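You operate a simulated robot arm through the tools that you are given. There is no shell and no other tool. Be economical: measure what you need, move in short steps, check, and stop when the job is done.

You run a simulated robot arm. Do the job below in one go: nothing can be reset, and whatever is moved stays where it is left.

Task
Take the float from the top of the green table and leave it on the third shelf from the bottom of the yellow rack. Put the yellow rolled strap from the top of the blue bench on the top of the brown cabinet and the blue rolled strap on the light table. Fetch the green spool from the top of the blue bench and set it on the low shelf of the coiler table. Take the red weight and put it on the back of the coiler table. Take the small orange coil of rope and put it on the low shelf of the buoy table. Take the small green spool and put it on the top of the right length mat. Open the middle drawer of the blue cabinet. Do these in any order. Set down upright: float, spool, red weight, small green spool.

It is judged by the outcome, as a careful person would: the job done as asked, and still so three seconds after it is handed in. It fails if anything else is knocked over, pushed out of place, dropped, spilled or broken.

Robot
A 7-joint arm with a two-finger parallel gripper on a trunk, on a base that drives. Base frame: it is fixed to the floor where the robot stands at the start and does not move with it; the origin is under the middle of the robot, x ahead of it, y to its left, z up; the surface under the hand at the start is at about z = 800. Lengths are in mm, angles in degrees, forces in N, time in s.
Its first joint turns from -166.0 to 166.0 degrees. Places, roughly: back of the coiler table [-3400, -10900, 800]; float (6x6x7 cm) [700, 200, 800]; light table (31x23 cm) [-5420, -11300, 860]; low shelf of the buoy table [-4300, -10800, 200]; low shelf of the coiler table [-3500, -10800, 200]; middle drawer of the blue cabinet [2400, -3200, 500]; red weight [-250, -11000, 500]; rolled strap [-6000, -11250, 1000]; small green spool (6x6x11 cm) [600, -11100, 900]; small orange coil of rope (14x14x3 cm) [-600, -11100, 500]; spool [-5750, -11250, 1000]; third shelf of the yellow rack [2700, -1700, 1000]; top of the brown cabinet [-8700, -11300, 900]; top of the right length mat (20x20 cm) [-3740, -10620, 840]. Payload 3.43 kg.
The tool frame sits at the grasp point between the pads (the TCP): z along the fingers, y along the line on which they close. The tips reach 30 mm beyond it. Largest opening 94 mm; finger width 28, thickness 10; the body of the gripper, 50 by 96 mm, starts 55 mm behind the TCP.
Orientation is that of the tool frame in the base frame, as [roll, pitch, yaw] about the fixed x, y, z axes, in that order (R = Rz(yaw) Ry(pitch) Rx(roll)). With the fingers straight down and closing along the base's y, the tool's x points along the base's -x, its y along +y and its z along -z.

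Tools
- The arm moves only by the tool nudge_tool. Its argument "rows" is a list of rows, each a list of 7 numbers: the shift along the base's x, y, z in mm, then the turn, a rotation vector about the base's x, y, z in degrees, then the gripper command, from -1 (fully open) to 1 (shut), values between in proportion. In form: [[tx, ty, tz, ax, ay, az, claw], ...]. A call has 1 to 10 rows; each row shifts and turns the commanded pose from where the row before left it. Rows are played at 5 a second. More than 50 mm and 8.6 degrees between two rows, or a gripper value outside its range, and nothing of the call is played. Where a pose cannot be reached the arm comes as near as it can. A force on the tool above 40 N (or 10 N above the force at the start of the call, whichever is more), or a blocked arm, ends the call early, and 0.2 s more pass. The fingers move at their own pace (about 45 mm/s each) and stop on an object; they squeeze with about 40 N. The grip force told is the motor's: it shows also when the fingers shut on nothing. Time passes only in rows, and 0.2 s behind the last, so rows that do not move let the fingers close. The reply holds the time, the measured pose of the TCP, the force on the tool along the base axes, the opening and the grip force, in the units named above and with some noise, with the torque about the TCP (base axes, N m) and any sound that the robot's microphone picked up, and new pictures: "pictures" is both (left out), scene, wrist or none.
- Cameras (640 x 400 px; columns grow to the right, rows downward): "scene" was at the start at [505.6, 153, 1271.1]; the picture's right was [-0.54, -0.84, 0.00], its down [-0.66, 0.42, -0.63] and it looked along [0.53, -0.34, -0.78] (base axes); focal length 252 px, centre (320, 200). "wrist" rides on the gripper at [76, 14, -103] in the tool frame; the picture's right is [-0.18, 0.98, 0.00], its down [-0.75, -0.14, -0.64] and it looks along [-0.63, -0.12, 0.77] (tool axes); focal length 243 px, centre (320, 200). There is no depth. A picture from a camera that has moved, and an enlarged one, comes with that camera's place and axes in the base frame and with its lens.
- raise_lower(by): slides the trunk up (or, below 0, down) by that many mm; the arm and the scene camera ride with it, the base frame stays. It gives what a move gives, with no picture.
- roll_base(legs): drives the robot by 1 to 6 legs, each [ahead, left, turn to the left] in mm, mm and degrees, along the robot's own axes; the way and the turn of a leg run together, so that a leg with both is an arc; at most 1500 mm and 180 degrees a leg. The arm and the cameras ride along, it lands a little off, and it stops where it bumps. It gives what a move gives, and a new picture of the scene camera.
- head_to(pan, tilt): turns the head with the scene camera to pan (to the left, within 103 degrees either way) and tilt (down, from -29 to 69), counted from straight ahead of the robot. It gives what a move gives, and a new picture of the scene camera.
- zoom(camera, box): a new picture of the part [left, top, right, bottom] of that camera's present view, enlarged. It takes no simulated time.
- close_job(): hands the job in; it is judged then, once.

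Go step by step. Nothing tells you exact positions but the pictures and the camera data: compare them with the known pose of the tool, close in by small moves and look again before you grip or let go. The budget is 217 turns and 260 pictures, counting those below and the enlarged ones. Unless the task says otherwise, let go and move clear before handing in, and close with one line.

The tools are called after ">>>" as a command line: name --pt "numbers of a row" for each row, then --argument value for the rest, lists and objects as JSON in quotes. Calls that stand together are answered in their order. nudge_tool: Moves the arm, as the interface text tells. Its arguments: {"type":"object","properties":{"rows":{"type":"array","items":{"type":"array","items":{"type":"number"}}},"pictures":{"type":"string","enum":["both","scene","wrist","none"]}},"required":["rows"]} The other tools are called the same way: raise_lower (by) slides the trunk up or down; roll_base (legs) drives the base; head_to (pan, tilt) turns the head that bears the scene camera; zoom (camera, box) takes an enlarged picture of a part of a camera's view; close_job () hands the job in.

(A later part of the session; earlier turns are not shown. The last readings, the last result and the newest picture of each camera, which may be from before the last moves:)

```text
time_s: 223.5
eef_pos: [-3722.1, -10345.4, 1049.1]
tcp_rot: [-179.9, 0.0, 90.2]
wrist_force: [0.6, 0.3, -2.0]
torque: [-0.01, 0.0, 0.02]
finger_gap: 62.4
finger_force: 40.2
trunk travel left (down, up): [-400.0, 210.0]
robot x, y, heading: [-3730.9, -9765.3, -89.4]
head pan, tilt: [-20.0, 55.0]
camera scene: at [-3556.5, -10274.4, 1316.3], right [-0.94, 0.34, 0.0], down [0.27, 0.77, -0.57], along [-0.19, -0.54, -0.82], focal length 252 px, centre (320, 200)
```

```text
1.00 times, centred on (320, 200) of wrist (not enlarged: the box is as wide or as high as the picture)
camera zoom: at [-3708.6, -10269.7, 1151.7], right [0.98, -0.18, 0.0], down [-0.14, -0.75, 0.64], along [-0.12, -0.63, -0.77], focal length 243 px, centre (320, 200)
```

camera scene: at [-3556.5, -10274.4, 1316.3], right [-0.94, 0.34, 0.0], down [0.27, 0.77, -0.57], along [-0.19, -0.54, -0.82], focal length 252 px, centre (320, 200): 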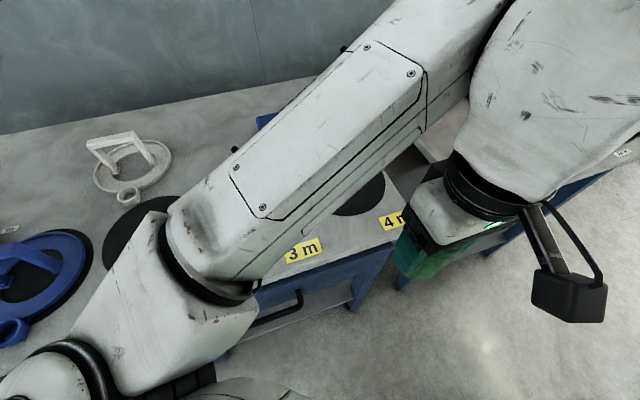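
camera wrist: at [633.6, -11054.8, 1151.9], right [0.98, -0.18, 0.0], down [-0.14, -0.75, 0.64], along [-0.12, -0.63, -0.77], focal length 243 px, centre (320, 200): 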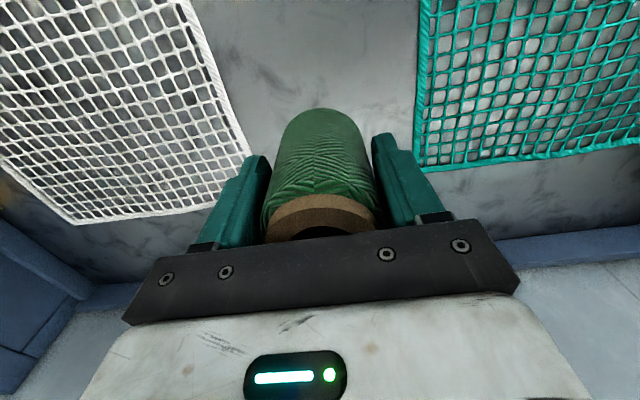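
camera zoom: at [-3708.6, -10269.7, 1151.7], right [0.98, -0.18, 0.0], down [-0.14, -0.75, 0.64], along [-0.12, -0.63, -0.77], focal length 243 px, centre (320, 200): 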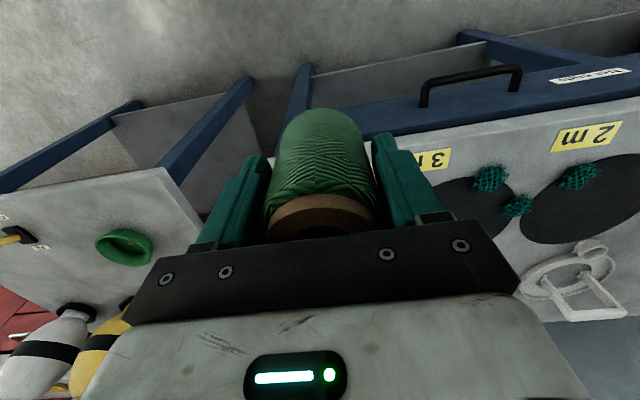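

I'll extend the hand over the "4 m" mat and look again.

>>> nudge_tool --pt "0 -45 0 0 0 0 1" --pt "0 -45 0 0 0 0 1" --pt "0 -45 0 0 0 0 1" --pt "-10 -45 0 0 0 0 1" --pt "-10 -45 0 0 0 0 1" --pt "0 0 0 0 0 0 1"

```text
time_s: 224.9
eef_pos: [-3745.1, -10570.7, 1052.8]
tcp_rot: [-180.0, 0.0, 90.2]
wrist_force: [-0.3, -0.3, -2.2]
torque: [0.03, 0.01, 0.0]
finger_gap: 62.3
finger_force: 40.3
trunk travel left (down, up): [-400.0, 210.0]
robot x, y, heading: [-3725.8, -9766.6, -89.6]
head pan, tilt: [-20.0, 55.0]
camera scene: at [-3556.6, -10274.6, 1316.2], right [-0.94, 0.33, 0.0], down [0.27, 0.77, -0.57], along [-0.19, -0.54, -0.82], focal length 252 px, centre (320, 200)
camera wrist: at [-3730.9, -10493.3, 1155.2], right [0.98, -0.18, 0.0], down [-0.14, -0.75, 0.64], along [-0.12, -0.63, -0.77], focal length 243 px, centre (320, 200)
```

scene: 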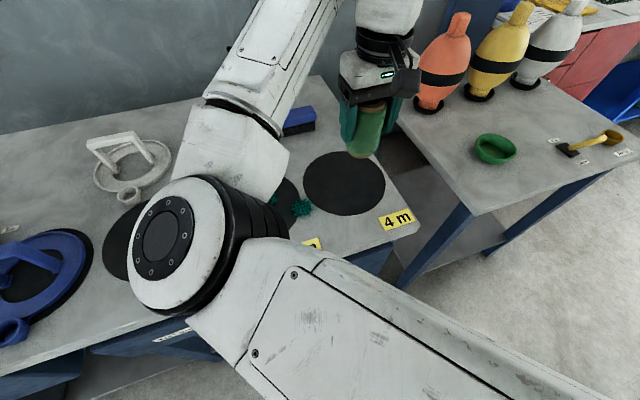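
wrist: 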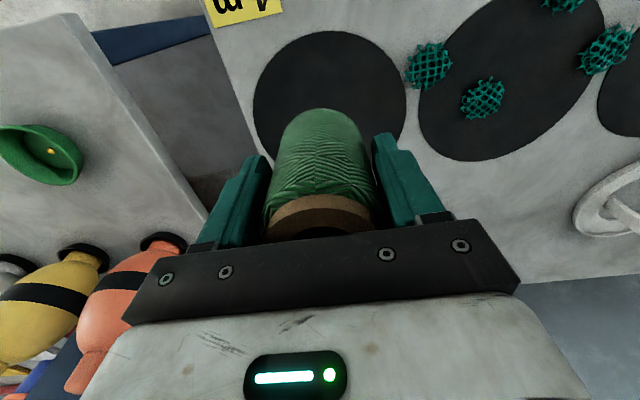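

The mat is clear, centred at about [-3738, -10607]. I'll move over it and lower most of the way.

>>> nudge_tool --pt "7 -36 0 0 0 0 1" --pt "0 0 -40 0 0 0 1" --pt "0 0 -40 0 0 0 1" --pt "0 0 -30 0 0 0 1" --pt "0 0 0 0 0 0 1"

```text
time_s: 226.1
eef_pos: [-3739.6, -10608.5, 941.2]
tcp_rot: [-180.0, 0.0, 90.2]
wrist_force: [-0.1, -0.4, -2.1]
torque: [0.0, 0.01, -0.02]
finger_gap: 62.1
finger_force: 39.8
trunk travel left (down, up): [-400.0, 210.0]
robot x, y, heading: [-3726.1, -9766.2, -89.7]
head pan, tilt: [-20.0, 55.0]
camera scene: at [-3556.5, -10274.5, 1316.2], right [-0.94, 0.33, 0.0], down [0.27, 0.77, -0.57], along [-0.19, -0.54, -0.82], focal length 252 px, centre (320, 200)
camera wrist: at [-3724.8, -10531.7, 1043.4], right [0.98, -0.18, 0.0], down [-0.14, -0.75, 0.64], along [-0.12, -0.63, -0.77], focal length 243 px, centre (320, 200)
```

scene: 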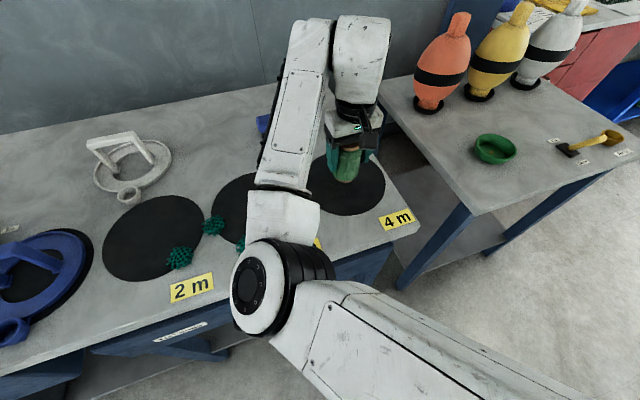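
wrist: 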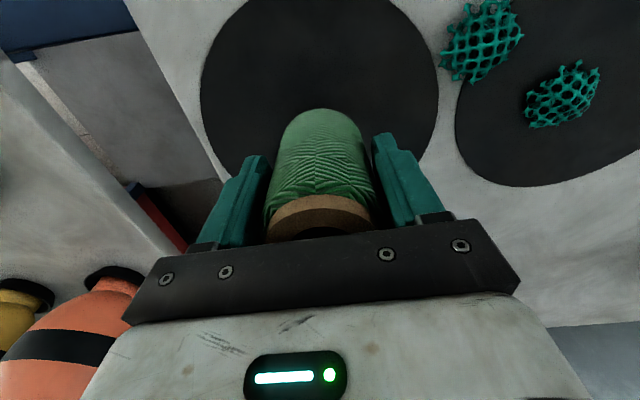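

>>> nudge_tool --pt "0 6 -15 0 0 0 1" --pt "0 0 -8 0 0 0 1" --pt "0 0 -4 0 0 0 1" --pictures "none"

>>> nudge_tool --pt "0 0 -4 0 0 0 1" --pt "0 0 -4 0 0 0 1" --pictures "none"

```text
time_s: 226.9
eef_pos: [-3736.2, -10600.5, 911.7]
tcp_rot: [-179.9, 0.0, 90.3]
wrist_force: [0.0, 0.1, -1.8]
torque: [-0.03, -0.01, -0.01]
finger_gap: 62.3
finger_force: 39.3
trunk travel left (down, up): [-400.0, 210.0]
robot x, y, heading: [-3732.0, -9767.2, -89.3]
head pan, tilt: [-20.0, 55.0]
```

```text
time_s: 227.7
eef_pos: [-3736.2, -10601.8, 909.1]
tcp_rot: [-179.8, 0.4, 90.1]
wrist_force: [-0.3, 5.8, 18.2]
torque: [0.41, -0.27, 0.0]
finger_gap: 62.2
finger_force: 39.7
trunk travel left (down, up): [-400.0, 210.0]
robot x, y, heading: [-3729.5, -9762.1, -89.5]
head pan, tilt: [-20.0, 55.0]
stopped in row 2: the force on the tool passed its limit at 42 N (the readings are from after the stop); the commanded pose is now the measured one
```

Contact at TCP z≈909. I'll release and rise.

>>> nudge_tool --pt "0 0 1 0 0 0 0.3" --pt "0 0 0 0 0 0 -0.5" --pt "0 0 0 0 0 0 -1" --pt "0 0 0 0 0 0 -1" --pt "0 0 20 0 0 0 -1" --pt "0 0 40 0 0 0 -1" --pt "0 0 45 0 0 0 -1" --pt "0 0 40 0 0 0 -1"

```text
time_s: 229.4
eef_pos: [-3734.7, -10602.2, 1053.8]
tcp_rot: [-179.9, 0.4, 90.2]
wrist_force: [-0.8, 0.5, 0.3]
torque: [-0.01, 0.01, -0.02]
finger_gap: 93.9
finger_force: 0.1
trunk travel left (down, up): [-400.0, 210.0]
robot x, y, heading: [-3728.3, -9759.5, -89.5]
head pan, tilt: [-20.0, 55.0]
camera scene: at [-3556.6, -10274.4, 1316.1], right [-0.94, 0.33, 0.0], down [0.27, 0.77, -0.57], along [-0.19, -0.54, -0.82], focal length 252 px, centre (320, 200)
camera wrist: at [-3719.5, -10525.7, 1156.1], right [0.98, -0.18, 0.0], down [-0.14, -0.75, 0.65], along [-0.12, -0.64, -0.76], focal length 243 px, centre (320, 200)
```

scene: 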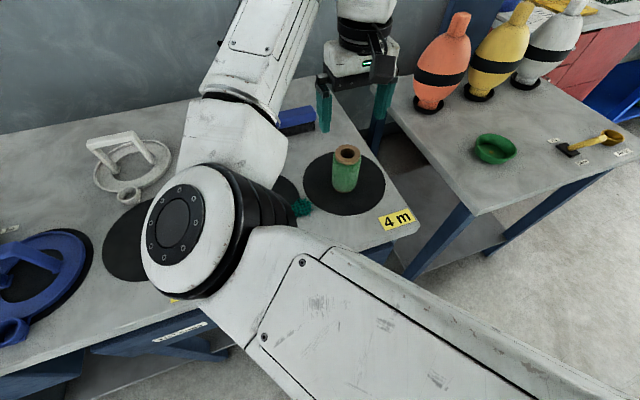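
wrist: 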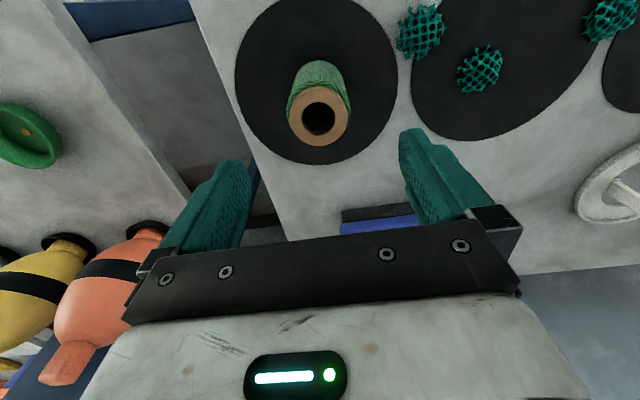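

The small green spool stands upright on the mat. Next is the red weight: I'll draw the arm in and slide back left towards it.

>>> nudge_tool --pt "0 45 0 0 -0.4 0 -1" --pt "0 45 0 0 0 0 -1" --pt "0 45 0 0 0 0 -1" --pt "0 45 0 0 0 0 -1" --pt "0 45 0 0 0 0 -1" --pt "0 25 0 0 0 0 -1" --pictures "none"

>>> roll_base --legs '[[0, 1450, -0.5], [0, 1450, 0], [0, 450, 0]]'

>>> head_to --pan -10 --tilt 25

```text
time_s: 230.8
eef_pos: [-3735.3, -10347.8, 1051.4]
tcp_rot: [179.7, 0.3, 90.3]
wrist_force: [0.3, -0.5, -0.4]
torque: [0.0, -0.03, -0.04]
finger_gap: 93.8
finger_force: 0.0
trunk travel left (down, up): [-400.0, 210.0]
robot x, y, heading: [-3731.1, -9767.4, -89.6]
head pan, tilt: [-20.0, 55.0]
```

```text
time_s: 247.0
eef_pos: [-463.7, -10405.7, 1051.8]
tcp_rot: [179.7, 0.5, 87.2]
wrist_force: [0.0, -0.6, 1.5]
torque: [-0.02, 0.03, -0.04]
finger_gap: 94.1
finger_force: 0.1
trunk travel left (down, up): [-400.0, 210.0]
robot x, y, heading: [-429.3, -9824.5, -92.5]
head pan, tilt: [-20.0, 55.0]
camera scene: at [-280.9, -10342.5, 1316.3], right [-0.92, 0.38, 0.0], down [0.31, 0.76, -0.57], along [-0.22, -0.53, -0.82], focal length 252 px, centre (320, 200)
```

scene: 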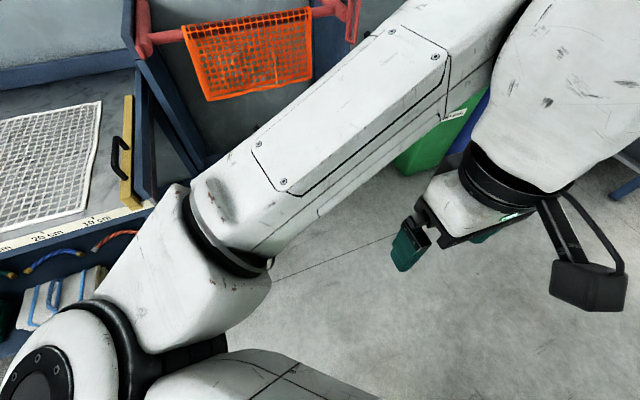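

```text
time_s: 247.9
eef_pos: [-463.9, -10407.3, 1051.6]
tcp_rot: [179.8, 0.4, 87.3]
wrist_force: [0.0, 0.3, 0.2]
torque: [-0.01, -0.01, 0.01]
finger_gap: 94.3
finger_force: 0.2
trunk travel left (down, up): [-400.0, 210.0]
robot x, y, heading: [-428.6, -9823.0, -92.5]
head pan, tilt: [-10.0, 25.0]
camera scene: at [-273.2, -10365.8, 1360.2], right [-0.98, 0.22, 0.0], down [0.09, 0.41, -0.91], along [-0.2, -0.88, -0.42], focal length 252 px, centre (320, 200)
```

scene: 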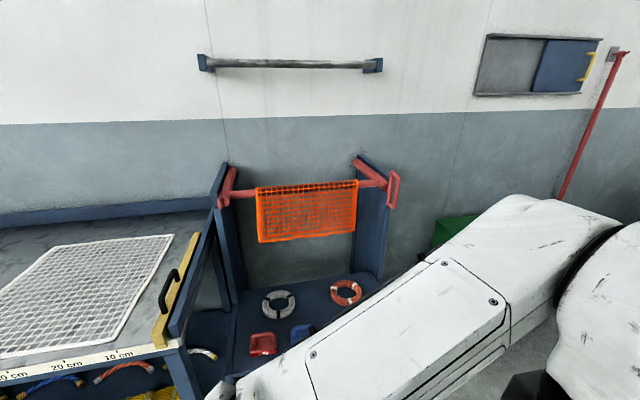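

I see the small bench: red block (weight) at about [-206, -986-10000], orange rope ring at about [-578, -11171]. I'll line up with the red weight and lower the trunk.

>>> roll_base --legs '[[0, 190, 2.5], [200, 0, 0]]'

>>> raise_lower --by -300

>>> head_to --pan -10 --tilt 40

```text
time_s: 250.7
eef_pos: [-246.5, -10615.4, 1052.2]
tcp_rot: [179.7, 0.4, 90.2]
wrist_force: [-0.4, -0.4, -0.3]
torque: [-0.03, 0.0, -0.03]
finger_gap: 94.1
finger_force: 0.1
trunk travel left (down, up): [-400.0, 210.0]
robot x, y, heading: [-240.5, -10027.9, -89.7]
head pan, tilt: [-10.0, 25.0]
camera scene: at [-58.1, -10564.4, 1360.4], right [-0.99, 0.16, 0.0], down [0.07, 0.42, -0.91], along [-0.15, -0.89, -0.42], focal length 252 px, centre (320, 200)
```

scene: 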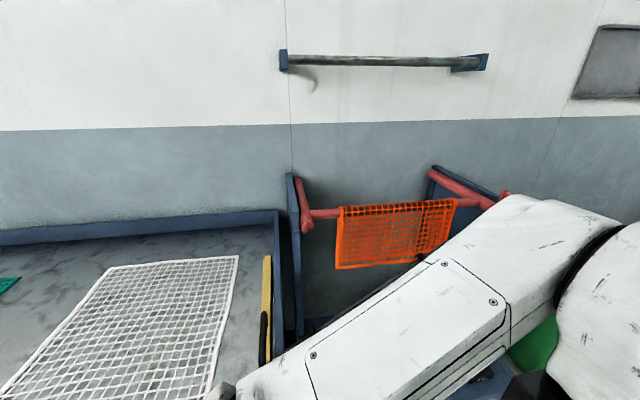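

```text
time_s: 253.7
eef_pos: [-246.3, -10614.7, 751.3]
tcp_rot: [179.7, 0.4, 90.2]
wrist_force: [-0.6, -0.6, 0.1]
torque: [0.01, 0.02, 0.01]
finger_gap: 94.2
finger_force: 0.0
trunk travel left (down, up): [-100.0, 510.0]
robot x, y, heading: [-242.0, -10036.9, -89.5]
head pan, tilt: [-10.0, 25.0]
```

```text
time_s: 254.4
eef_pos: [-247.1, -10614.5, 752.2]
tcp_rot: [179.6, 0.4, 90.2]
wrist_force: [1.4, 0.4, -0.1]
torque: [0.0, -0.02, 0.04]
finger_gap: 93.9
finger_force: 0.0
trunk travel left (down, up): [-100.0, 510.0]
robot x, y, heading: [-240.3, -10030.9, -89.8]
head pan, tilt: [-10.0, 40.0]
camera scene: at [-57.0, -10557.5, 1037.0], right [-0.99, 0.16, 0.0], down [0.11, 0.63, -0.77], along [-0.13, -0.76, -0.64], focal length 252 px, centre (320, 200)
```

scene: 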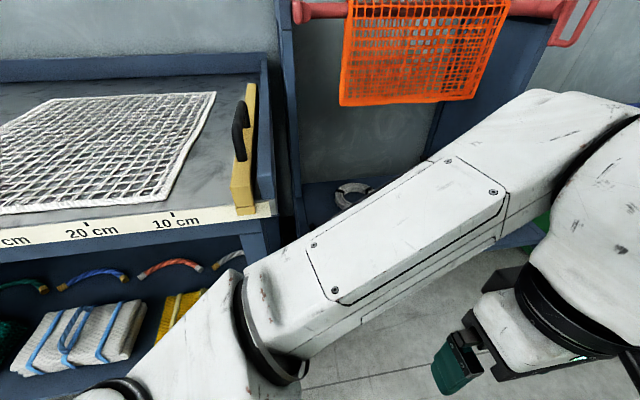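

>>> nudge_tool --pt "5 -45 0 0 0 0 -1" --pt "5 -45 0 0 0 0 -1" --pt "5 -45 0 0 0 0 -1" --pt "5 -45 0 0 0 0 -1" --pt "5 -45 0 0 0 0 -1" --pt "0 0 0 0 0 0 -1"

```text
time_s: 255.8
eef_pos: [-220.1, -10841.2, 754.4]
tcp_rot: [179.8, 0.4, 90.2]
wrist_force: [0.1, -0.8, -0.3]
torque: [0.02, 0.0, 0.01]
finger_gap: 94.0
finger_force: 0.1
trunk travel left (down, up): [-100.0, 510.0]
robot x, y, heading: [-243.1, -10032.6, -89.5]
head pan, tilt: [-10.0, 40.0]
camera scene: at [-56.9, -10557.5, 1037.0], right [-0.99, 0.16, 0.0], down [0.11, 0.63, -0.77], along [-0.13, -0.76, -0.64], focal length 252 px, centre (320, 200)
camera wrist: at [-205.4, -10763.5, 856.1], right [0.98, -0.18, 0.01], down [-0.14, -0.75, 0.65], along [-0.11, -0.64, -0.76], focal length 243 px, centre (320, 200)
```

scene: 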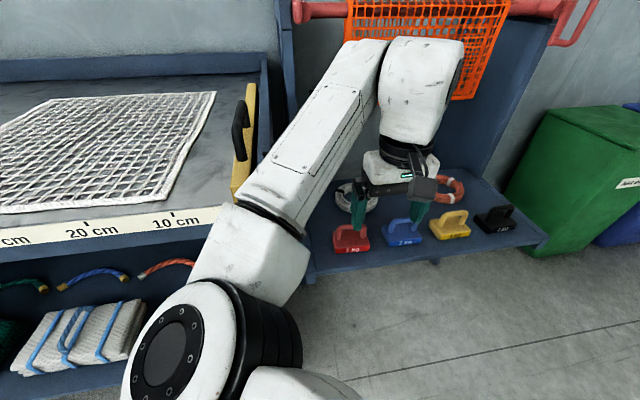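
wrist: 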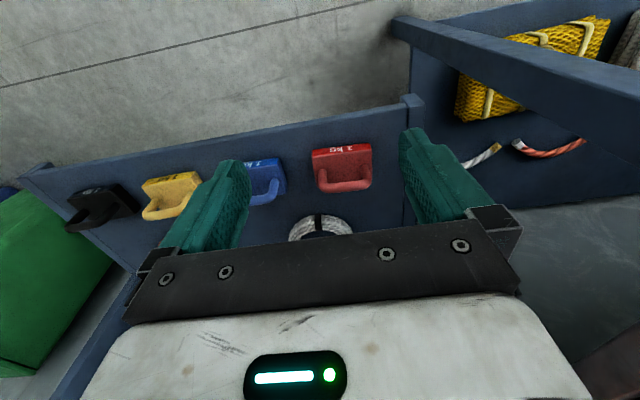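

Four weights with handles stand in a row; the red one is at the left. I'll zoom in to see its shape.

>>> zoom --camera "scene" --box '[310, 170, 470, 270]'

>>> zoom --camera "wrist" --box '[240, 110, 420, 230]'

```text
4.00 times, centred on (390, 220) of scene
camera zoom: at [-56.9, -10557.5, 1037.0], right [-0.99, 0.16, 0.0], down [0.11, 0.63, -0.77], along [-0.13, -0.76, -0.64], focal length 1007 px, centre (40, 120)
```

zoom: 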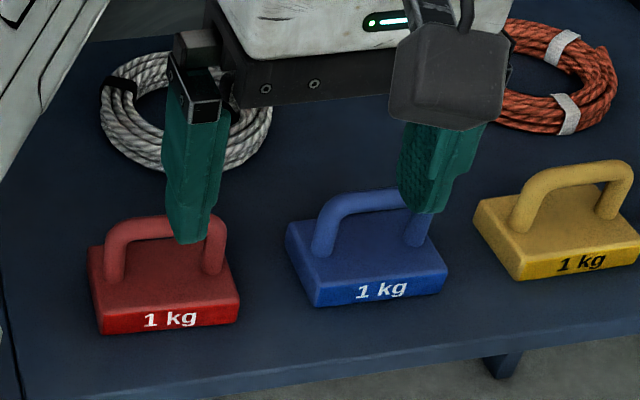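

```text
3.33 times, centred on (330, 170) of wrist
camera zoom: at [-205.4, -10763.5, 856.1], right [0.98, -0.18, 0.01], down [-0.14, -0.75, 0.65], along [-0.11, -0.64, -0.76], focal length 809 px, centre (287, 300)
```

zoom: 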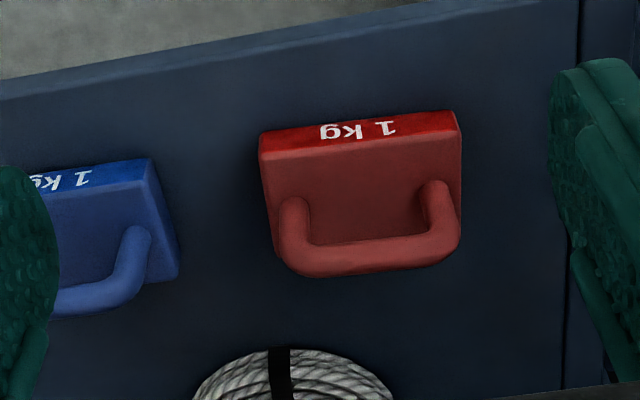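

It's a 1 kg block with a handle bar along x, at about [-210, -10987], bar z≈570. I'll turn the hand 90° so that the fingers close across the bar.

>>> nudge_tool --pt "0 0 0 0 0 -8.5 -1" --pt "0 0 0 0 0 -8.5 -1" --pt "0 0 0 0 0 -8.5 -1" --pt "0 0 0 0 0 -8.5 -1" --pt "0 0 0 0 0 -8.5 -1" --pt "0 0 0 0 0 -8.5 -1" --pt "0 0 0 0 0 -8.5 -1" --pt "0 0 0 0 0 -8.5 -1" --pt "0 0 0 0 0 -8.5 -1" --pt "0 0 0 0 0 -8.5 -1" --pictures "none"

>>> nudge_tool --pt "5 -45 0 0 0 -5 -1" --pt "5 -45 0 0 0 0 -1" --pt "0 -45 0 0 0 0 -1" --pt "0 -10 -30 0 0 0 -1" --pt "0 0 -30 0 0 0 -1" --pt "0 0 0 0 0 0 -1"

```text
time_s: 258.0
eef_pos: [-220.5, -10840.4, 751.4]
tcp_rot: [179.7, 0.4, 5.1]
wrist_force: [0.8, -1.0, -0.1]
torque: [-0.04, -0.01, 0.01]
finger_gap: 93.8
finger_force: 0.1
trunk travel left (down, up): [-100.0, 510.0]
robot x, y, heading: [-239.0, -10030.2, -89.6]
head pan, tilt: [-10.0, 40.0]
```

```text
time_s: 259.4
eef_pos: [-212.4, -10987.5, 693.1]
tcp_rot: [179.7, 0.4, 0.2]
wrist_force: [0.5, -0.7, -0.1]
torque: [0.01, 0.0, 0.02]
finger_gap: 93.9
finger_force: 0.0
trunk travel left (down, up): [-100.0, 510.0]
robot x, y, heading: [-244.7, -10033.5, -89.3]
head pan, tilt: [-10.0, 40.0]
camera scene: at [-57.0, -10557.5, 1037.0], right [-0.99, 0.16, 0.0], down [0.11, 0.63, -0.77], along [-0.13, -0.76, -0.64], focal length 252 px, centre (320, 200)
camera wrist: at [-135.4, -11000.4, 795.1], right [-0.18, -0.98, 0.01], down [-0.75, 0.14, 0.65], along [-0.64, 0.11, -0.76], focal length 243 px, centre (320, 200)
```

scene: 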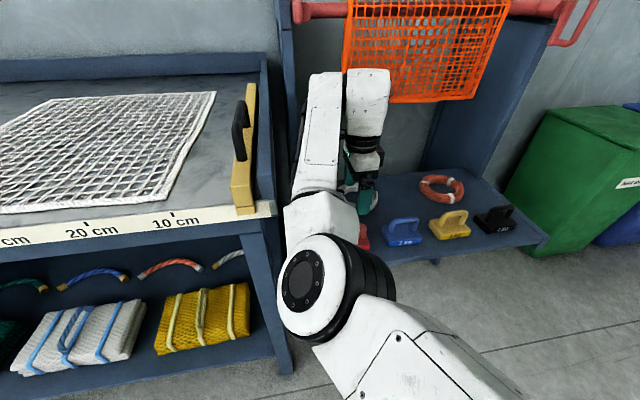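
wrist: 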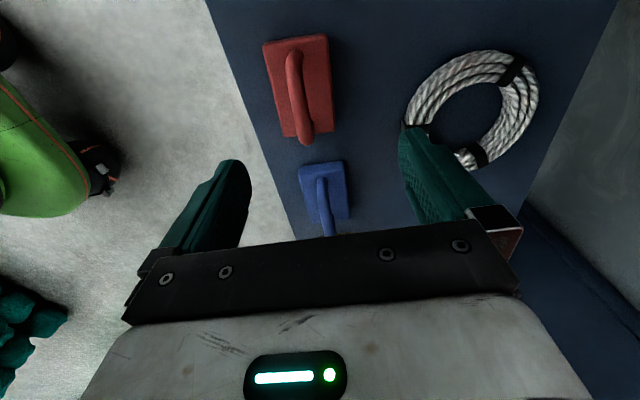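

The red handle is at about [-198, -10973]. I'll correct and go down around the bar.

>>> nudge_tool --pt "14 14 -15 0 0 0 -1" --pt "0 0 -40 0 0 0 -1" --pt "0 0 0 0 0 0 -1" --pictures "wrist"

```text
time_s: 260.2
eef_pos: [-194.4, -10971.7, 636.2]
tcp_rot: [179.7, 0.3, 0.1]
wrist_force: [-0.4, 0.0, 0.9]
torque: [-0.01, 0.01, 0.01]
finger_gap: 94.0
finger_force: 0.0
trunk travel left (down, up): [-100.0, 510.0]
robot x, y, heading: [-240.8, -10029.4, -89.7]
head pan, tilt: [-10.0, 40.0]
camera wrist: at [-118.0, -10984.8, 738.6], right [-0.18, -0.98, 0.01], down [-0.75, 0.14, 0.65], along [-0.64, 0.11, -0.76], focal length 243 px, centre (320, 200)
```

wrist: 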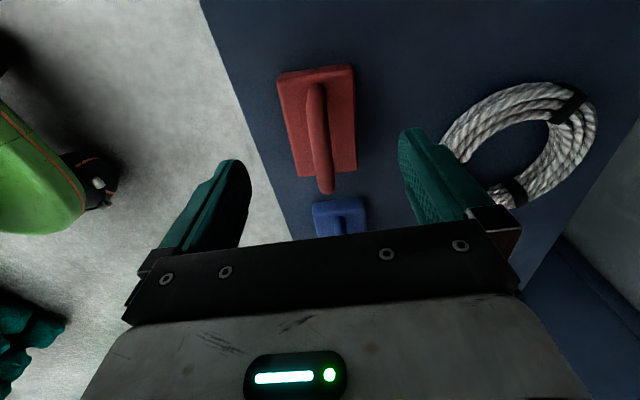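

>>> nudge_tool --pt "-10 0 -30 0 0 0 -1" --pt "0 0 -30 0 0 0 -1" --pt "0 0 0 0 0 0 -1"

```text
time_s: 261.0
eef_pos: [-203.9, -10973.2, 575.9]
tcp_rot: [179.7, 0.4, 0.1]
wrist_force: [0.0, -0.2, -0.1]
torque: [0.01, 0.01, -0.02]
finger_gap: 93.9
finger_force: 0.1
trunk travel left (down, up): [-100.0, 510.0]
robot x, y, heading: [-240.7, -10031.0, -89.8]
head pan, tilt: [-10.0, 40.0]
camera scene: at [-57.0, -10557.5, 1037.0], right [-0.99, 0.16, 0.0], down [0.11, 0.63, -0.77], along [-0.13, -0.76, -0.64], focal length 252 px, centre (320, 200)
camera wrist: at [-127.3, -10985.5, 678.2], right [-0.18, -0.98, 0.01], down [-0.75, 0.14, 0.65], along [-0.64, 0.11, -0.76], focal length 243 px, centre (320, 200)
```

scene: 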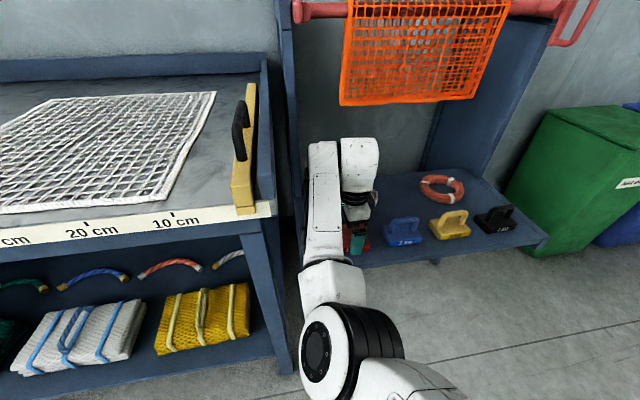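
wrist: 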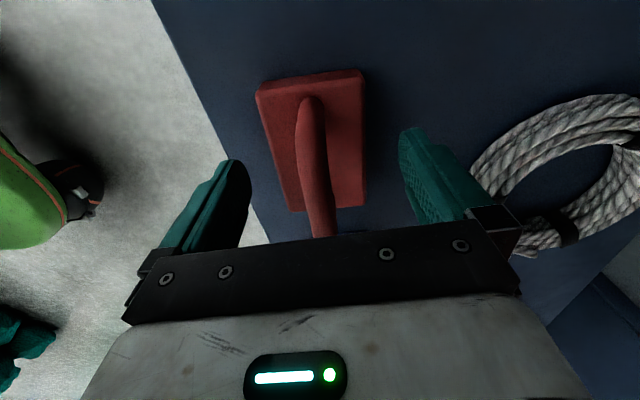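

>>> nudge_tool --pt "0 0 -10 0 0 0 -1" --pt "0 0 0 0 0 0 0.5" --pt "0 0 0 0 0 0 1" --pt "0 0 0 0 0 0 1" --pt "0 0 0 0 0 0 1" --pt "0 0 0 0 0 0 1" --pt "0 0 0 0 0 0 1" --pictures "wrist"

>>> nudge_tool --pt "0 0 10 0 0 0 1" --pt "0 0 20 0 0 0 1" --pt "0 0 40 0 0 0 1" --pt "0 0 0 0 0 0 1" --pictures "wrist"

```text
time_s: 262.6
eef_pos: [-205.0, -10972.3, 566.2]
tcp_rot: [179.8, 0.4, 0.3]
wrist_force: [-1.1, 2.4, 0.4]
torque: [0.13, 0.09, 0.02]
finger_gap: 60.0
finger_force: 40.2
trunk travel left (down, up): [-100.0, 510.0]
robot x, y, heading: [-239.8, -10032.8, -89.8]
head pan, tilt: [-10.0, 40.0]
camera wrist: at [-127.7, -10985.1, 669.0], right [-0.18, -0.98, 0.01], down [-0.75, 0.14, 0.65], along [-0.64, 0.11, -0.76], focal length 243 px, centre (320, 200)
```

wrist: 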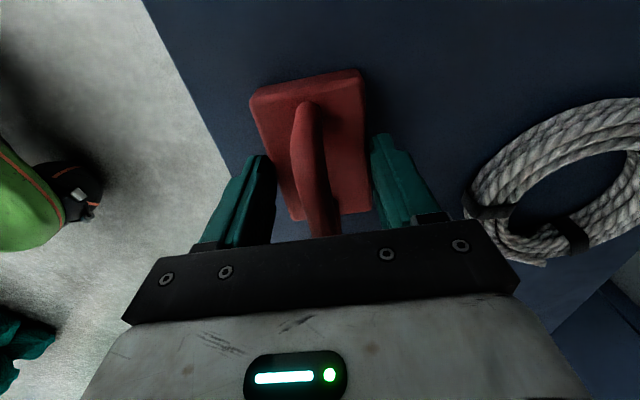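

```text
time_s: 263.6
eef_pos: [-203.7, -10971.6, 638.3]
tcp_rot: [179.8, 0.4, 0.1]
wrist_force: [-0.3, 0.0, -10.4]
torque: [-0.02, 0.01, 0.05]
finger_gap: 59.8
finger_force: 40.3
trunk travel left (down, up): [-100.0, 510.0]
robot x, y, heading: [-240.1, -10028.6, -89.4]
head pan, tilt: [-10.0, 40.0]
camera wrist: at [-127.3, -10984.2, 739.5], right [-0.18, -0.98, 0.0], down [-0.75, 0.14, 0.65], along [-0.64, 0.11, -0.76], focal length 243 px, centre (320, 200)
```

wrist: 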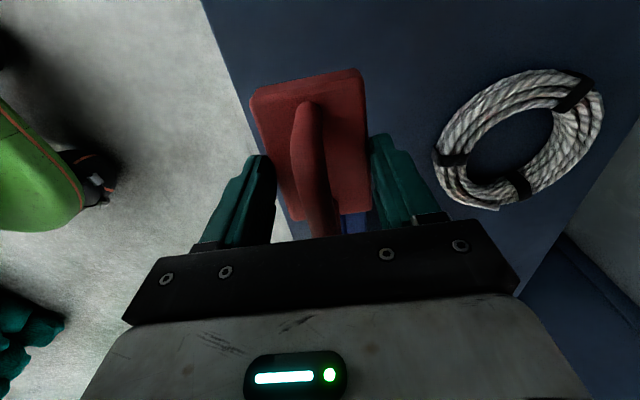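

The fingers closed on the block itself (60 mm) and it is lifted level. I'll rise, draw back from the bench, and raise the trunk for travel.

>>> nudge_tool --pt "0 20 40 0 0 0 1" --pt "0 30 35 0 0 0 1" --pt "0 45 15 0 0 0 1" --pt "0 45 0 0 0 0 1" --pt "0 45 0 0 0 0 1" --pt "0 45 0 0 0 0 1" --pt "0 45 0 0 0 0 1" --pt "0 45 0 0 0 0 1" --pt "0 0 0 0 0 0 1" --pictures "none"

>>> raise_lower --by 320

>>> roll_base --legs '[[-270, 0, 0], [0, -1450, 0], [0, -1450, 0]]'

```text
time_s: 265.6
eef_pos: [-210.4, -10649.9, 728.3]
tcp_rot: [179.8, 0.4, 0.2]
wrist_force: [-0.2, -0.6, -9.6]
torque: [0.02, -0.04, -0.05]
finger_gap: 59.7
finger_force: 40.3
trunk travel left (down, up): [-100.0, 510.0]
robot x, y, heading: [-240.2, -10032.5, -89.6]
head pan, tilt: [-10.0, 40.0]
```

```text
time_s: 268.8
eef_pos: [-210.4, -10649.9, 1047.8]
tcp_rot: [179.8, 0.3, 0.2]
wrist_force: [-0.2, 0.4, -9.2]
torque: [-0.02, -0.01, -0.01]
finger_gap: 59.7
finger_force: 40.2
trunk travel left (down, up): [-420.0, 190.0]
robot x, y, heading: [-240.1, -10029.2, -89.3]
head pan, tilt: [-10.0, 40.0]
```

```text
time_s: 284.3
eef_pos: [-3072.7, -10484.6, 1048.4]
tcp_rot: [179.8, 0.4, 3.1]
wrist_force: [0.5, 0.0, -9.7]
torque: [-0.01, -0.02, 0.03]
finger_gap: 59.8
finger_force: 39.9
trunk travel left (down, up): [-420.0, 190.0]
robot x, y, heading: [-3136.2, -9866.7, -86.4]
head pan, tilt: [-10.0, 40.0]
camera scene: at [-2924.1, -10383.3, 1356.8], right [-0.99, 0.11, 0.0], down [0.07, 0.64, -0.77], along [-0.09, -0.76, -0.64], focal length 252 px, centre (320, 200)
```

scene: 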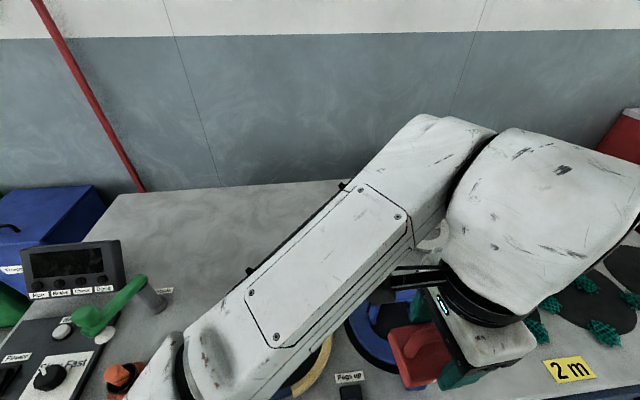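

The weight rides safely. I'll shift right, straighten, and go closer to reach the free back area near [-3440, -10910].

>>> roll_base --legs '[[0, -330, -3.4], [130, 0, 0]]'

>>> nudge_tool --pt "0 -45 0 0 0 0 1" --pt "0 -45 0 0 0 0 1" --pt "0 -45 0 0 0 0 1" --pt "0 -45 0 0 0 0 1" --pt "0 -30 0 0 0 0 1" --pt "0 0 0 0 0 0 1"

```text
time_s: 287.3
eef_pos: [-3430.3, -10627.0, 1048.6]
tcp_rot: [179.8, 0.3, 0.4]
wrist_force: [-0.3, 0.5, -9.4]
torque: [0.02, -0.02, 0.02]
finger_gap: 59.9
finger_force: 39.4
trunk travel left (down, up): [-420.0, 190.0]
robot x, y, heading: [-3467.9, -10011.2, -89.3]
head pan, tilt: [-10.0, 40.0]
camera scene: at [-3278.6, -10532.3, 1356.9], right [-0.99, 0.16, 0.0], down [0.1, 0.63, -0.77], along [-0.12, -0.76, -0.64], focal length 252 px, centre (320, 200)
```

scene: 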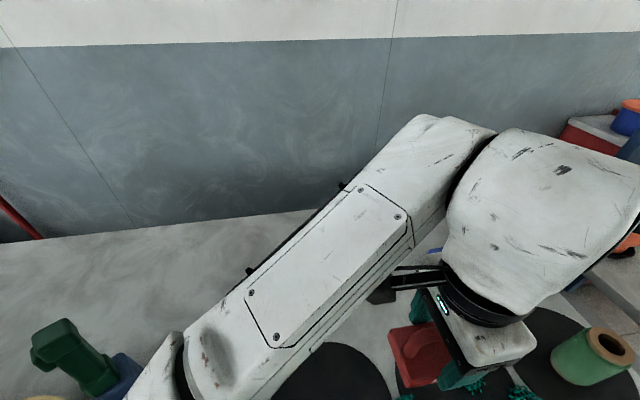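

```text
time_s: 288.7
eef_pos: [-3431.5, -10836.2, 1046.6]
tcp_rot: [179.8, 0.4, 0.5]
wrist_force: [0.4, 0.3, -10.2]
torque: [-0.01, -0.01, -0.03]
finger_gap: 59.9
finger_force: 39.3
trunk travel left (down, up): [-420.0, 190.0]
robot x, y, heading: [-3465.7, -10008.5, -89.1]
head pan, tilt: [-10.0, 40.0]
camera scene: at [-3278.7, -10532.7, 1356.8], right [-0.99, 0.16, 0.0], down [0.1, 0.63, -0.77], along [-0.12, -0.76, -0.64], focal length 252 px, centre (320, 200)
camera wrist: at [-3355.1, -10848.4, 1149.4], right [-0.18, -0.98, 0.0], down [-0.75, 0.14, 0.65], along [-0.64, 0.11, -0.76], focal length 243 px, centre (320, 200)
```

scene: 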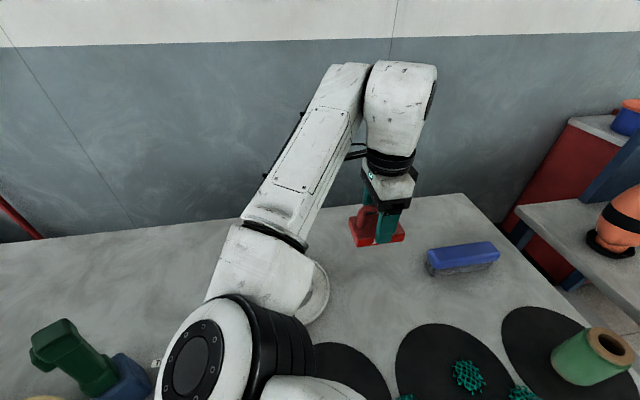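
wrist: 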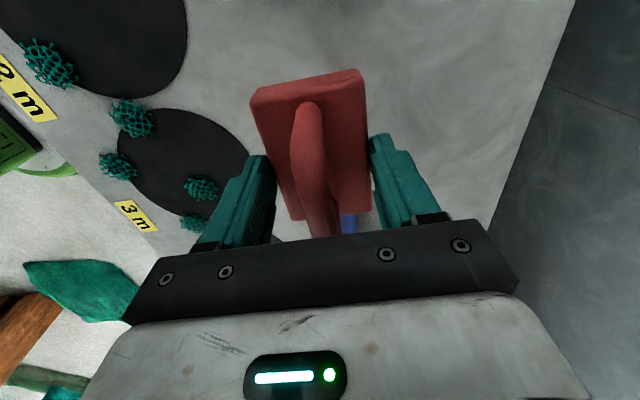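

The spot under the weight is bare table. I'll shift a little back and lower it.

>>> nudge_tool --pt "-15 -30 0 0 0 0 1" --pt "-15 -30 0 0 0 0 1" --pt "0 0 -40 0 0 0 1" --pt "0 0 -40 0 0 0 1" --pt "0 0 -25 0 0 0 1" --pt "0 0 0 0 0 0 1"

```text
time_s: 290.1
eef_pos: [-3462.4, -10897.0, 943.8]
tcp_rot: [179.8, 0.3, 0.4]
wrist_force: [0.2, 1.1, -9.9]
torque: [0.04, 0.0, 0.02]
finger_gap: 59.9
finger_force: 39.0
trunk travel left (down, up): [-420.0, 190.0]
robot x, y, heading: [-3462.4, -10006.0, -89.1]
head pan, tilt: [-10.0, 40.0]
camera scene: at [-3278.7, -10532.7, 1356.8], right [-0.99, 0.16, 0.0], down [0.1, 0.63, -0.77], along [-0.12, -0.76, -0.64], focal length 252 px, centre (320, 200)
camera wrist: at [-3385.5, -10909.5, 1046.2], right [-0.18, -0.98, 0.0], down [-0.75, 0.14, 0.65], along [-0.64, 0.11, -0.76], focal length 243 px, centre (320, 200)
```

scene: 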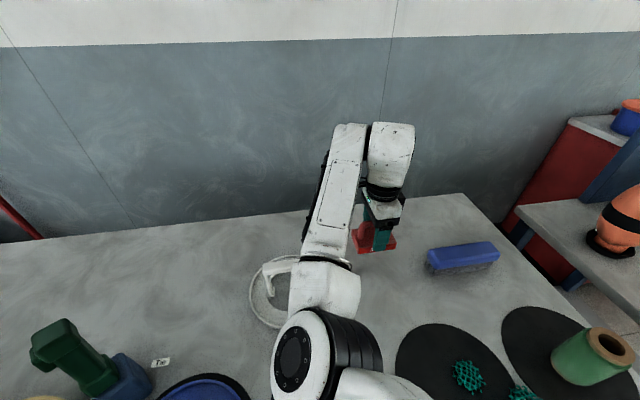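
wrist: 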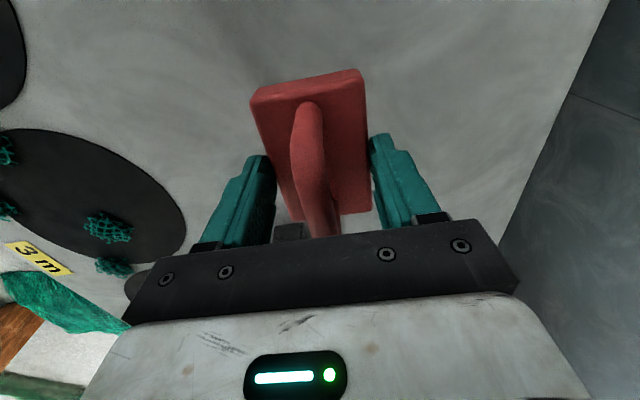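

>>> nudge_tool --pt "0 0 -15 0 0 0 1" --pt "0 0 -10 0 0 0 1" --pt "0 0 -6 0 0 0 1" --pt "0 0 -5 0 0 0 1" --pictures "none"

>>> nudge_tool --pt "0 0 -5 0 0 0 1" --pt "0 0 -5 0 0 0 1" --pictures "none"

```text
time_s: 291.1
eef_pos: [-3461.4, -10895.5, 906.9]
tcp_rot: [179.9, 0.4, 0.5]
wrist_force: [-0.7, 0.1, -9.3]
torque: [0.01, -0.02, 0.01]
finger_gap: 59.8
finger_force: 40.1
trunk travel left (down, up): [-420.0, 190.0]
robot x, y, heading: [-3465.4, -10008.1, -89.4]
head pan, tilt: [-10.0, 40.0]
```

```text
time_s: 291.7
eef_pos: [-3461.6, -10897.1, 895.0]
tcp_rot: [179.6, 0.3, 0.5]
wrist_force: [-0.4, 0.0, -10.3]
torque: [0.03, -0.04, -0.03]
finger_gap: 59.8
finger_force: 40.2
trunk travel left (down, up): [-420.0, 190.0]
robot x, y, heading: [-3466.9, -10007.7, -89.4]
head pan, tilt: [-10.0, 40.0]
```

>>> nudge_tool --pt "0 0 -5 0 0 0 1" --pt "0 0 -5 0 0 0 1" --pictures "none"

>>> nudge_tool --pt "0 0 -4 0 0 0 1" --pt "0 0 -3 0 0 0 1" --pictures "none"

```text
time_s: 292.3
eef_pos: [-3463.3, -10896.2, 885.9]
tcp_rot: [179.8, 0.4, 0.4]
wrist_force: [-0.1, 0.0, -9.9]
torque: [-0.02, -0.02, -0.01]
finger_gap: 59.8
finger_force: 40.0
trunk travel left (down, up): [-420.0, 190.0]
robot x, y, heading: [-3465.1, -10004.6, -89.2]
head pan, tilt: [-10.0, 40.0]
```

```text
time_s: 292.9
eef_pos: [-3461.8, -10896.8, 882.0]
tcp_rot: [179.6, 0.5, 0.3]
wrist_force: [-0.7, 6.6, 27.0]
torque: [0.43, 0.04, 0.08]
finger_gap: 59.4
finger_force: 39.4
trunk travel left (down, up): [-420.0, 190.0]
robot x, y, heading: [-3466.5, -10009.2, -89.6]
head pan, tilt: [-10.0, 40.0]
```

Contact at TCP z≈882. I'll release and rise clear.

>>> nudge_tool --pt "0 0 2 0 0 0 0.3" --pt "0 0 0 0 0 0 -0.5" --pt "0 0 0 0 0 0 -1" --pt "0 0 0 0 0 0 -1" --pt "0 0 20 0 0 0 -1" --pt "0 0 40 0 0 0 -1" --pt "0 0 40 0 0 0 -1" --pt "0 0 40 0 0 0 -1" --pt "0 0 30 0 0 0 -1"

```text
time_s: 294.9
eef_pos: [-3458.7, -10897.0, 1052.3]
tcp_rot: [179.8, 0.2, 0.5]
wrist_force: [0.8, -0.1, -0.2]
torque: [-0.03, -0.03, 0.01]
finger_gap: 94.3
finger_force: 0.1
trunk travel left (down, up): [-420.0, 190.0]
robot x, y, heading: [-3465.4, -10008.6, -89.1]
head pan, tilt: [-10.0, 40.0]
camera scene: at [-3278.7, -10532.3, 1356.9], right [-0.99, 0.16, 0.0], down [0.1, 0.63, -0.77], along [-0.12, -0.76, -0.64], focal length 252 px, centre (320, 200)
camera wrist: at [-3381.6, -10909.7, 1155.4], right [-0.18, -0.98, 0.0], down [-0.75, 0.14, 0.65], along [-0.64, 0.11, -0.76], focal length 243 px, centre (320, 200)
```

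scene: 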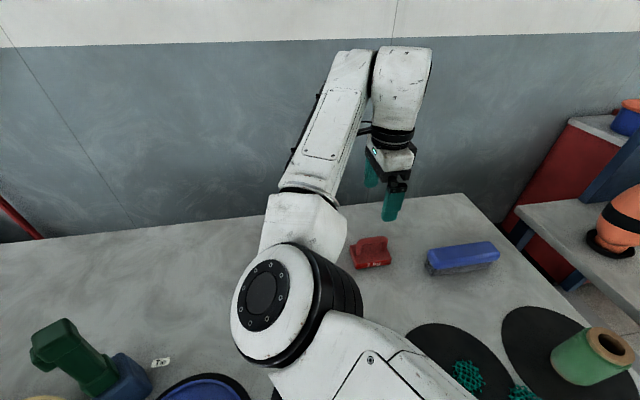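
wrist: 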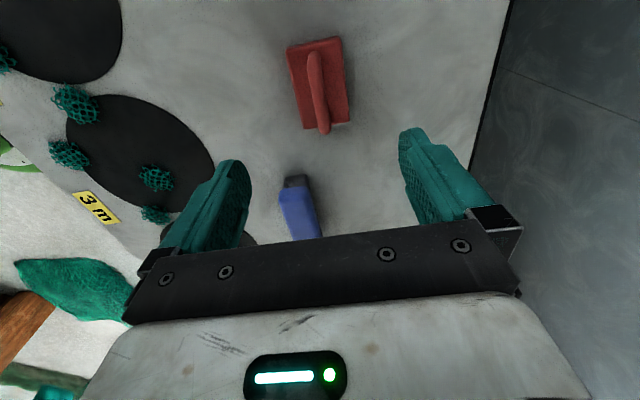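

The red weight stands at the back of the coiler table. Next the orange rope ring: I'll draw the arm in, back off and drive left to it.

>>> nudge_tool --pt "0 45 0 0 0 0 -1" --pt "0 45 0 0 0 0 -1" --pt "0 45 0 0 0 0 -1" --pt "0 45 0 0 0 0 -1" --pt "0 45 0 0 0 0 -1" --pt "0 45 0 0 0 0 -1" --pictures "none"

>>> roll_base --legs '[[-200, 0, -0.8], [0, 1450, 0], [0, 1430, 0]]'

>>> head_to --pan 0 --tilt 35

```text
time_s: 296.3
eef_pos: [-3460.8, -10624.2, 1046.7]
tcp_rot: [179.8, 0.4, 0.5]
wrist_force: [0.5, 0.2, -0.1]
torque: [-0.01, 0.02, 0.01]
finger_gap: 93.8
finger_force: 0.0
trunk travel left (down, up): [-420.0, 190.0]
robot x, y, heading: [-3465.4, -10007.5, -89.4]
head pan, tilt: [-10.0, 40.0]
```

```text
time_s: 311.4
eef_pos: [-625.9, -10477.5, 1046.2]
tcp_rot: [179.8, 0.4, -2.0]
wrist_force: [0.1, 0.1, -0.2]
torque: [-0.01, 0.0, 0.0]
finger_gap: 94.1
finger_force: 0.2
trunk travel left (down, up): [-420.0, 190.0]
robot x, y, heading: [-605.1, -9857.0, -91.7]
head pan, tilt: [-10.0, 40.0]
camera scene: at [-439.0, -10392.0, 1357.0], right [-0.98, 0.2, 0.0], down [0.13, 0.63, -0.77], along [-0.15, -0.75, -0.64], focal length 252 px, centre (320, 200)
```

scene: 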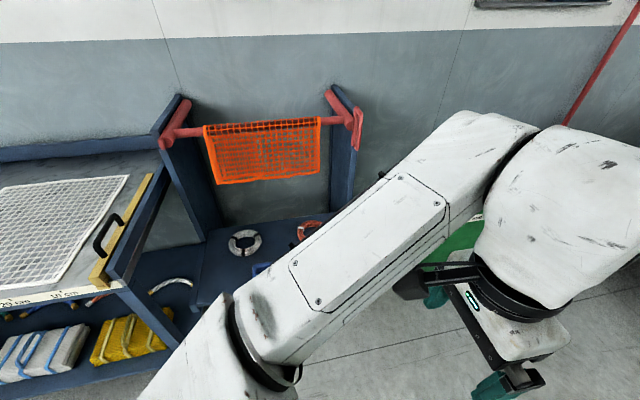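

```text
time_s: 312.1
eef_pos: [-624.7, -10476.8, 1047.4]
tcp_rot: [179.9, 0.4, -2.0]
wrist_force: [0.3, 0.6, 1.0]
torque: [-0.03, 0.03, -0.01]
finger_gap: 93.7
finger_force: 0.1
trunk travel left (down, up): [-420.0, 190.0]
robot x, y, heading: [-603.7, -9861.6, -91.8]
head pan, tilt: [0.0, 35.0]
camera scene: at [-424.4, -10396.7, 1364.5], right [-1.0, 0.03, 0.0], down [0.02, 0.57, -0.82], along [-0.02, -0.82, -0.57], focal length 252 px, centre (320, 200)
```

scene: 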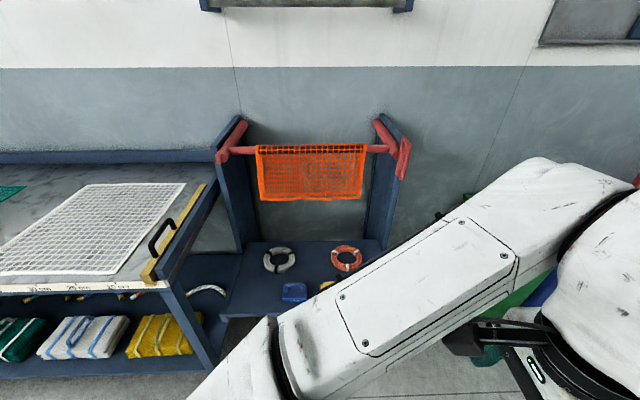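

The ring is at about [-568, -11168], behind the black weight. I'll drive in, lower the trunk, and reach over.

>>> roll_base --legs '[[370, 30, 1.7]]'

>>> raise_lower --by -310

>>> nudge_tool --pt "0 -40 0 0 0 0 -1" --pt "0 -40 0 0 0 0 -1" --pt "0 -40 0 0 0 0 -1" --pt "0 -40 0 0 0 0 -1" --pt "0 0 0 0 0 0 -1"

```text
time_s: 314.4
eef_pos: [-582.8, -10845.7, 1048.0]
tcp_rot: [179.8, 0.4, -0.3]
wrist_force: [-1.0, -0.1, 0.4]
torque: [-0.01, -0.01, 0.03]
finger_gap: 93.8
finger_force: 0.0
trunk travel left (down, up): [-420.0, 190.0]
robot x, y, heading: [-578.3, -10230.8, -90.0]
head pan, tilt: [0.0, 35.0]
camera scene: at [-384.3, -10759.7, 1364.6], right [-1.0, 0.0, 0.0], down [0.0, 0.57, -0.82], along [0.0, -0.82, -0.57], focal length 252 px, centre (320, 200)
```

scene: 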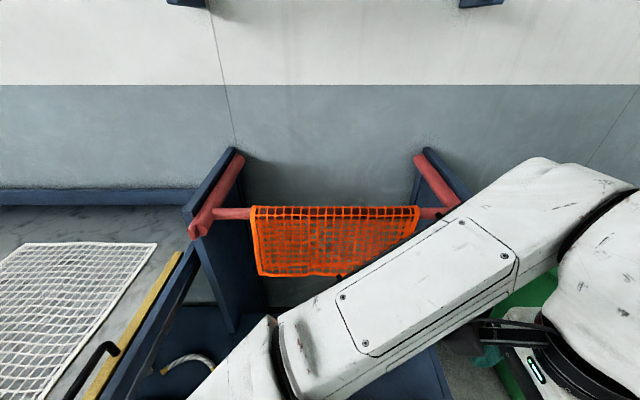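

```text
time_s: 317.5
eef_pos: [-582.7, -10845.2, 736.9]
tcp_rot: [179.7, 0.4, -0.3]
wrist_force: [0.9, 0.3, -0.3]
torque: [0.03, 0.01, -0.03]
finger_gap: 94.0
finger_force: 0.0
trunk travel left (down, up): [-110.0, 500.0]
robot x, y, heading: [-579.6, -10227.5, -90.0]
head pan, tilt: [0.0, 35.0]
```

```text
time_s: 318.7
eef_pos: [-585.0, -11007.0, 734.0]
tcp_rot: [179.8, 0.3, -0.2]
wrist_force: [0.0, -1.0, 0.7]
torque: [0.0, 0.03, 0.0]
finger_gap: 93.8
finger_force: 0.1
trunk travel left (down, up): [-110.0, 500.0]
robot x, y, heading: [-579.0, -10224.6, -89.9]
head pan, tilt: [0.0, 35.0]
camera scene: at [-384.3, -10759.8, 1054.5], right [-1.0, 0.0, 0.0], down [0.0, 0.57, -0.82], along [0.0, -0.82, -0.57], focal length 252 px, centre (320, 200)
camera wrist: at [-508.8, -11021.2, 835.9], right [-0.19, -0.98, 0.01], down [-0.75, 0.15, 0.65], along [-0.64, 0.12, -0.76], focal length 243 px, centre (320, 200)
```

scene: 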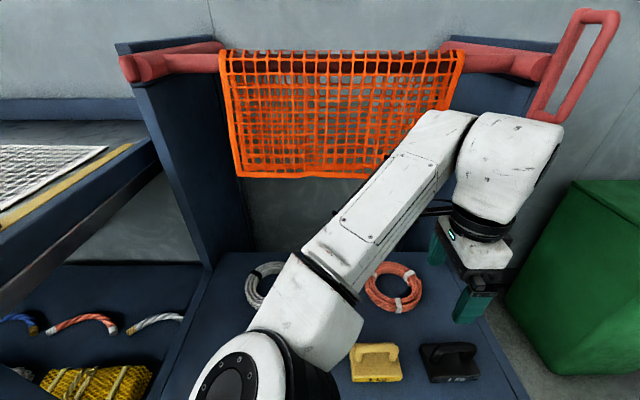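
wrist: 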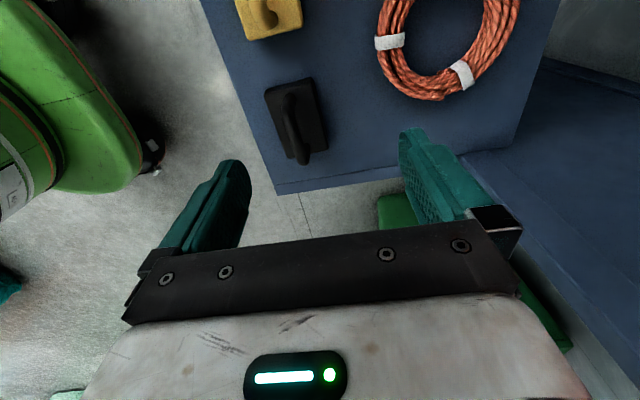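

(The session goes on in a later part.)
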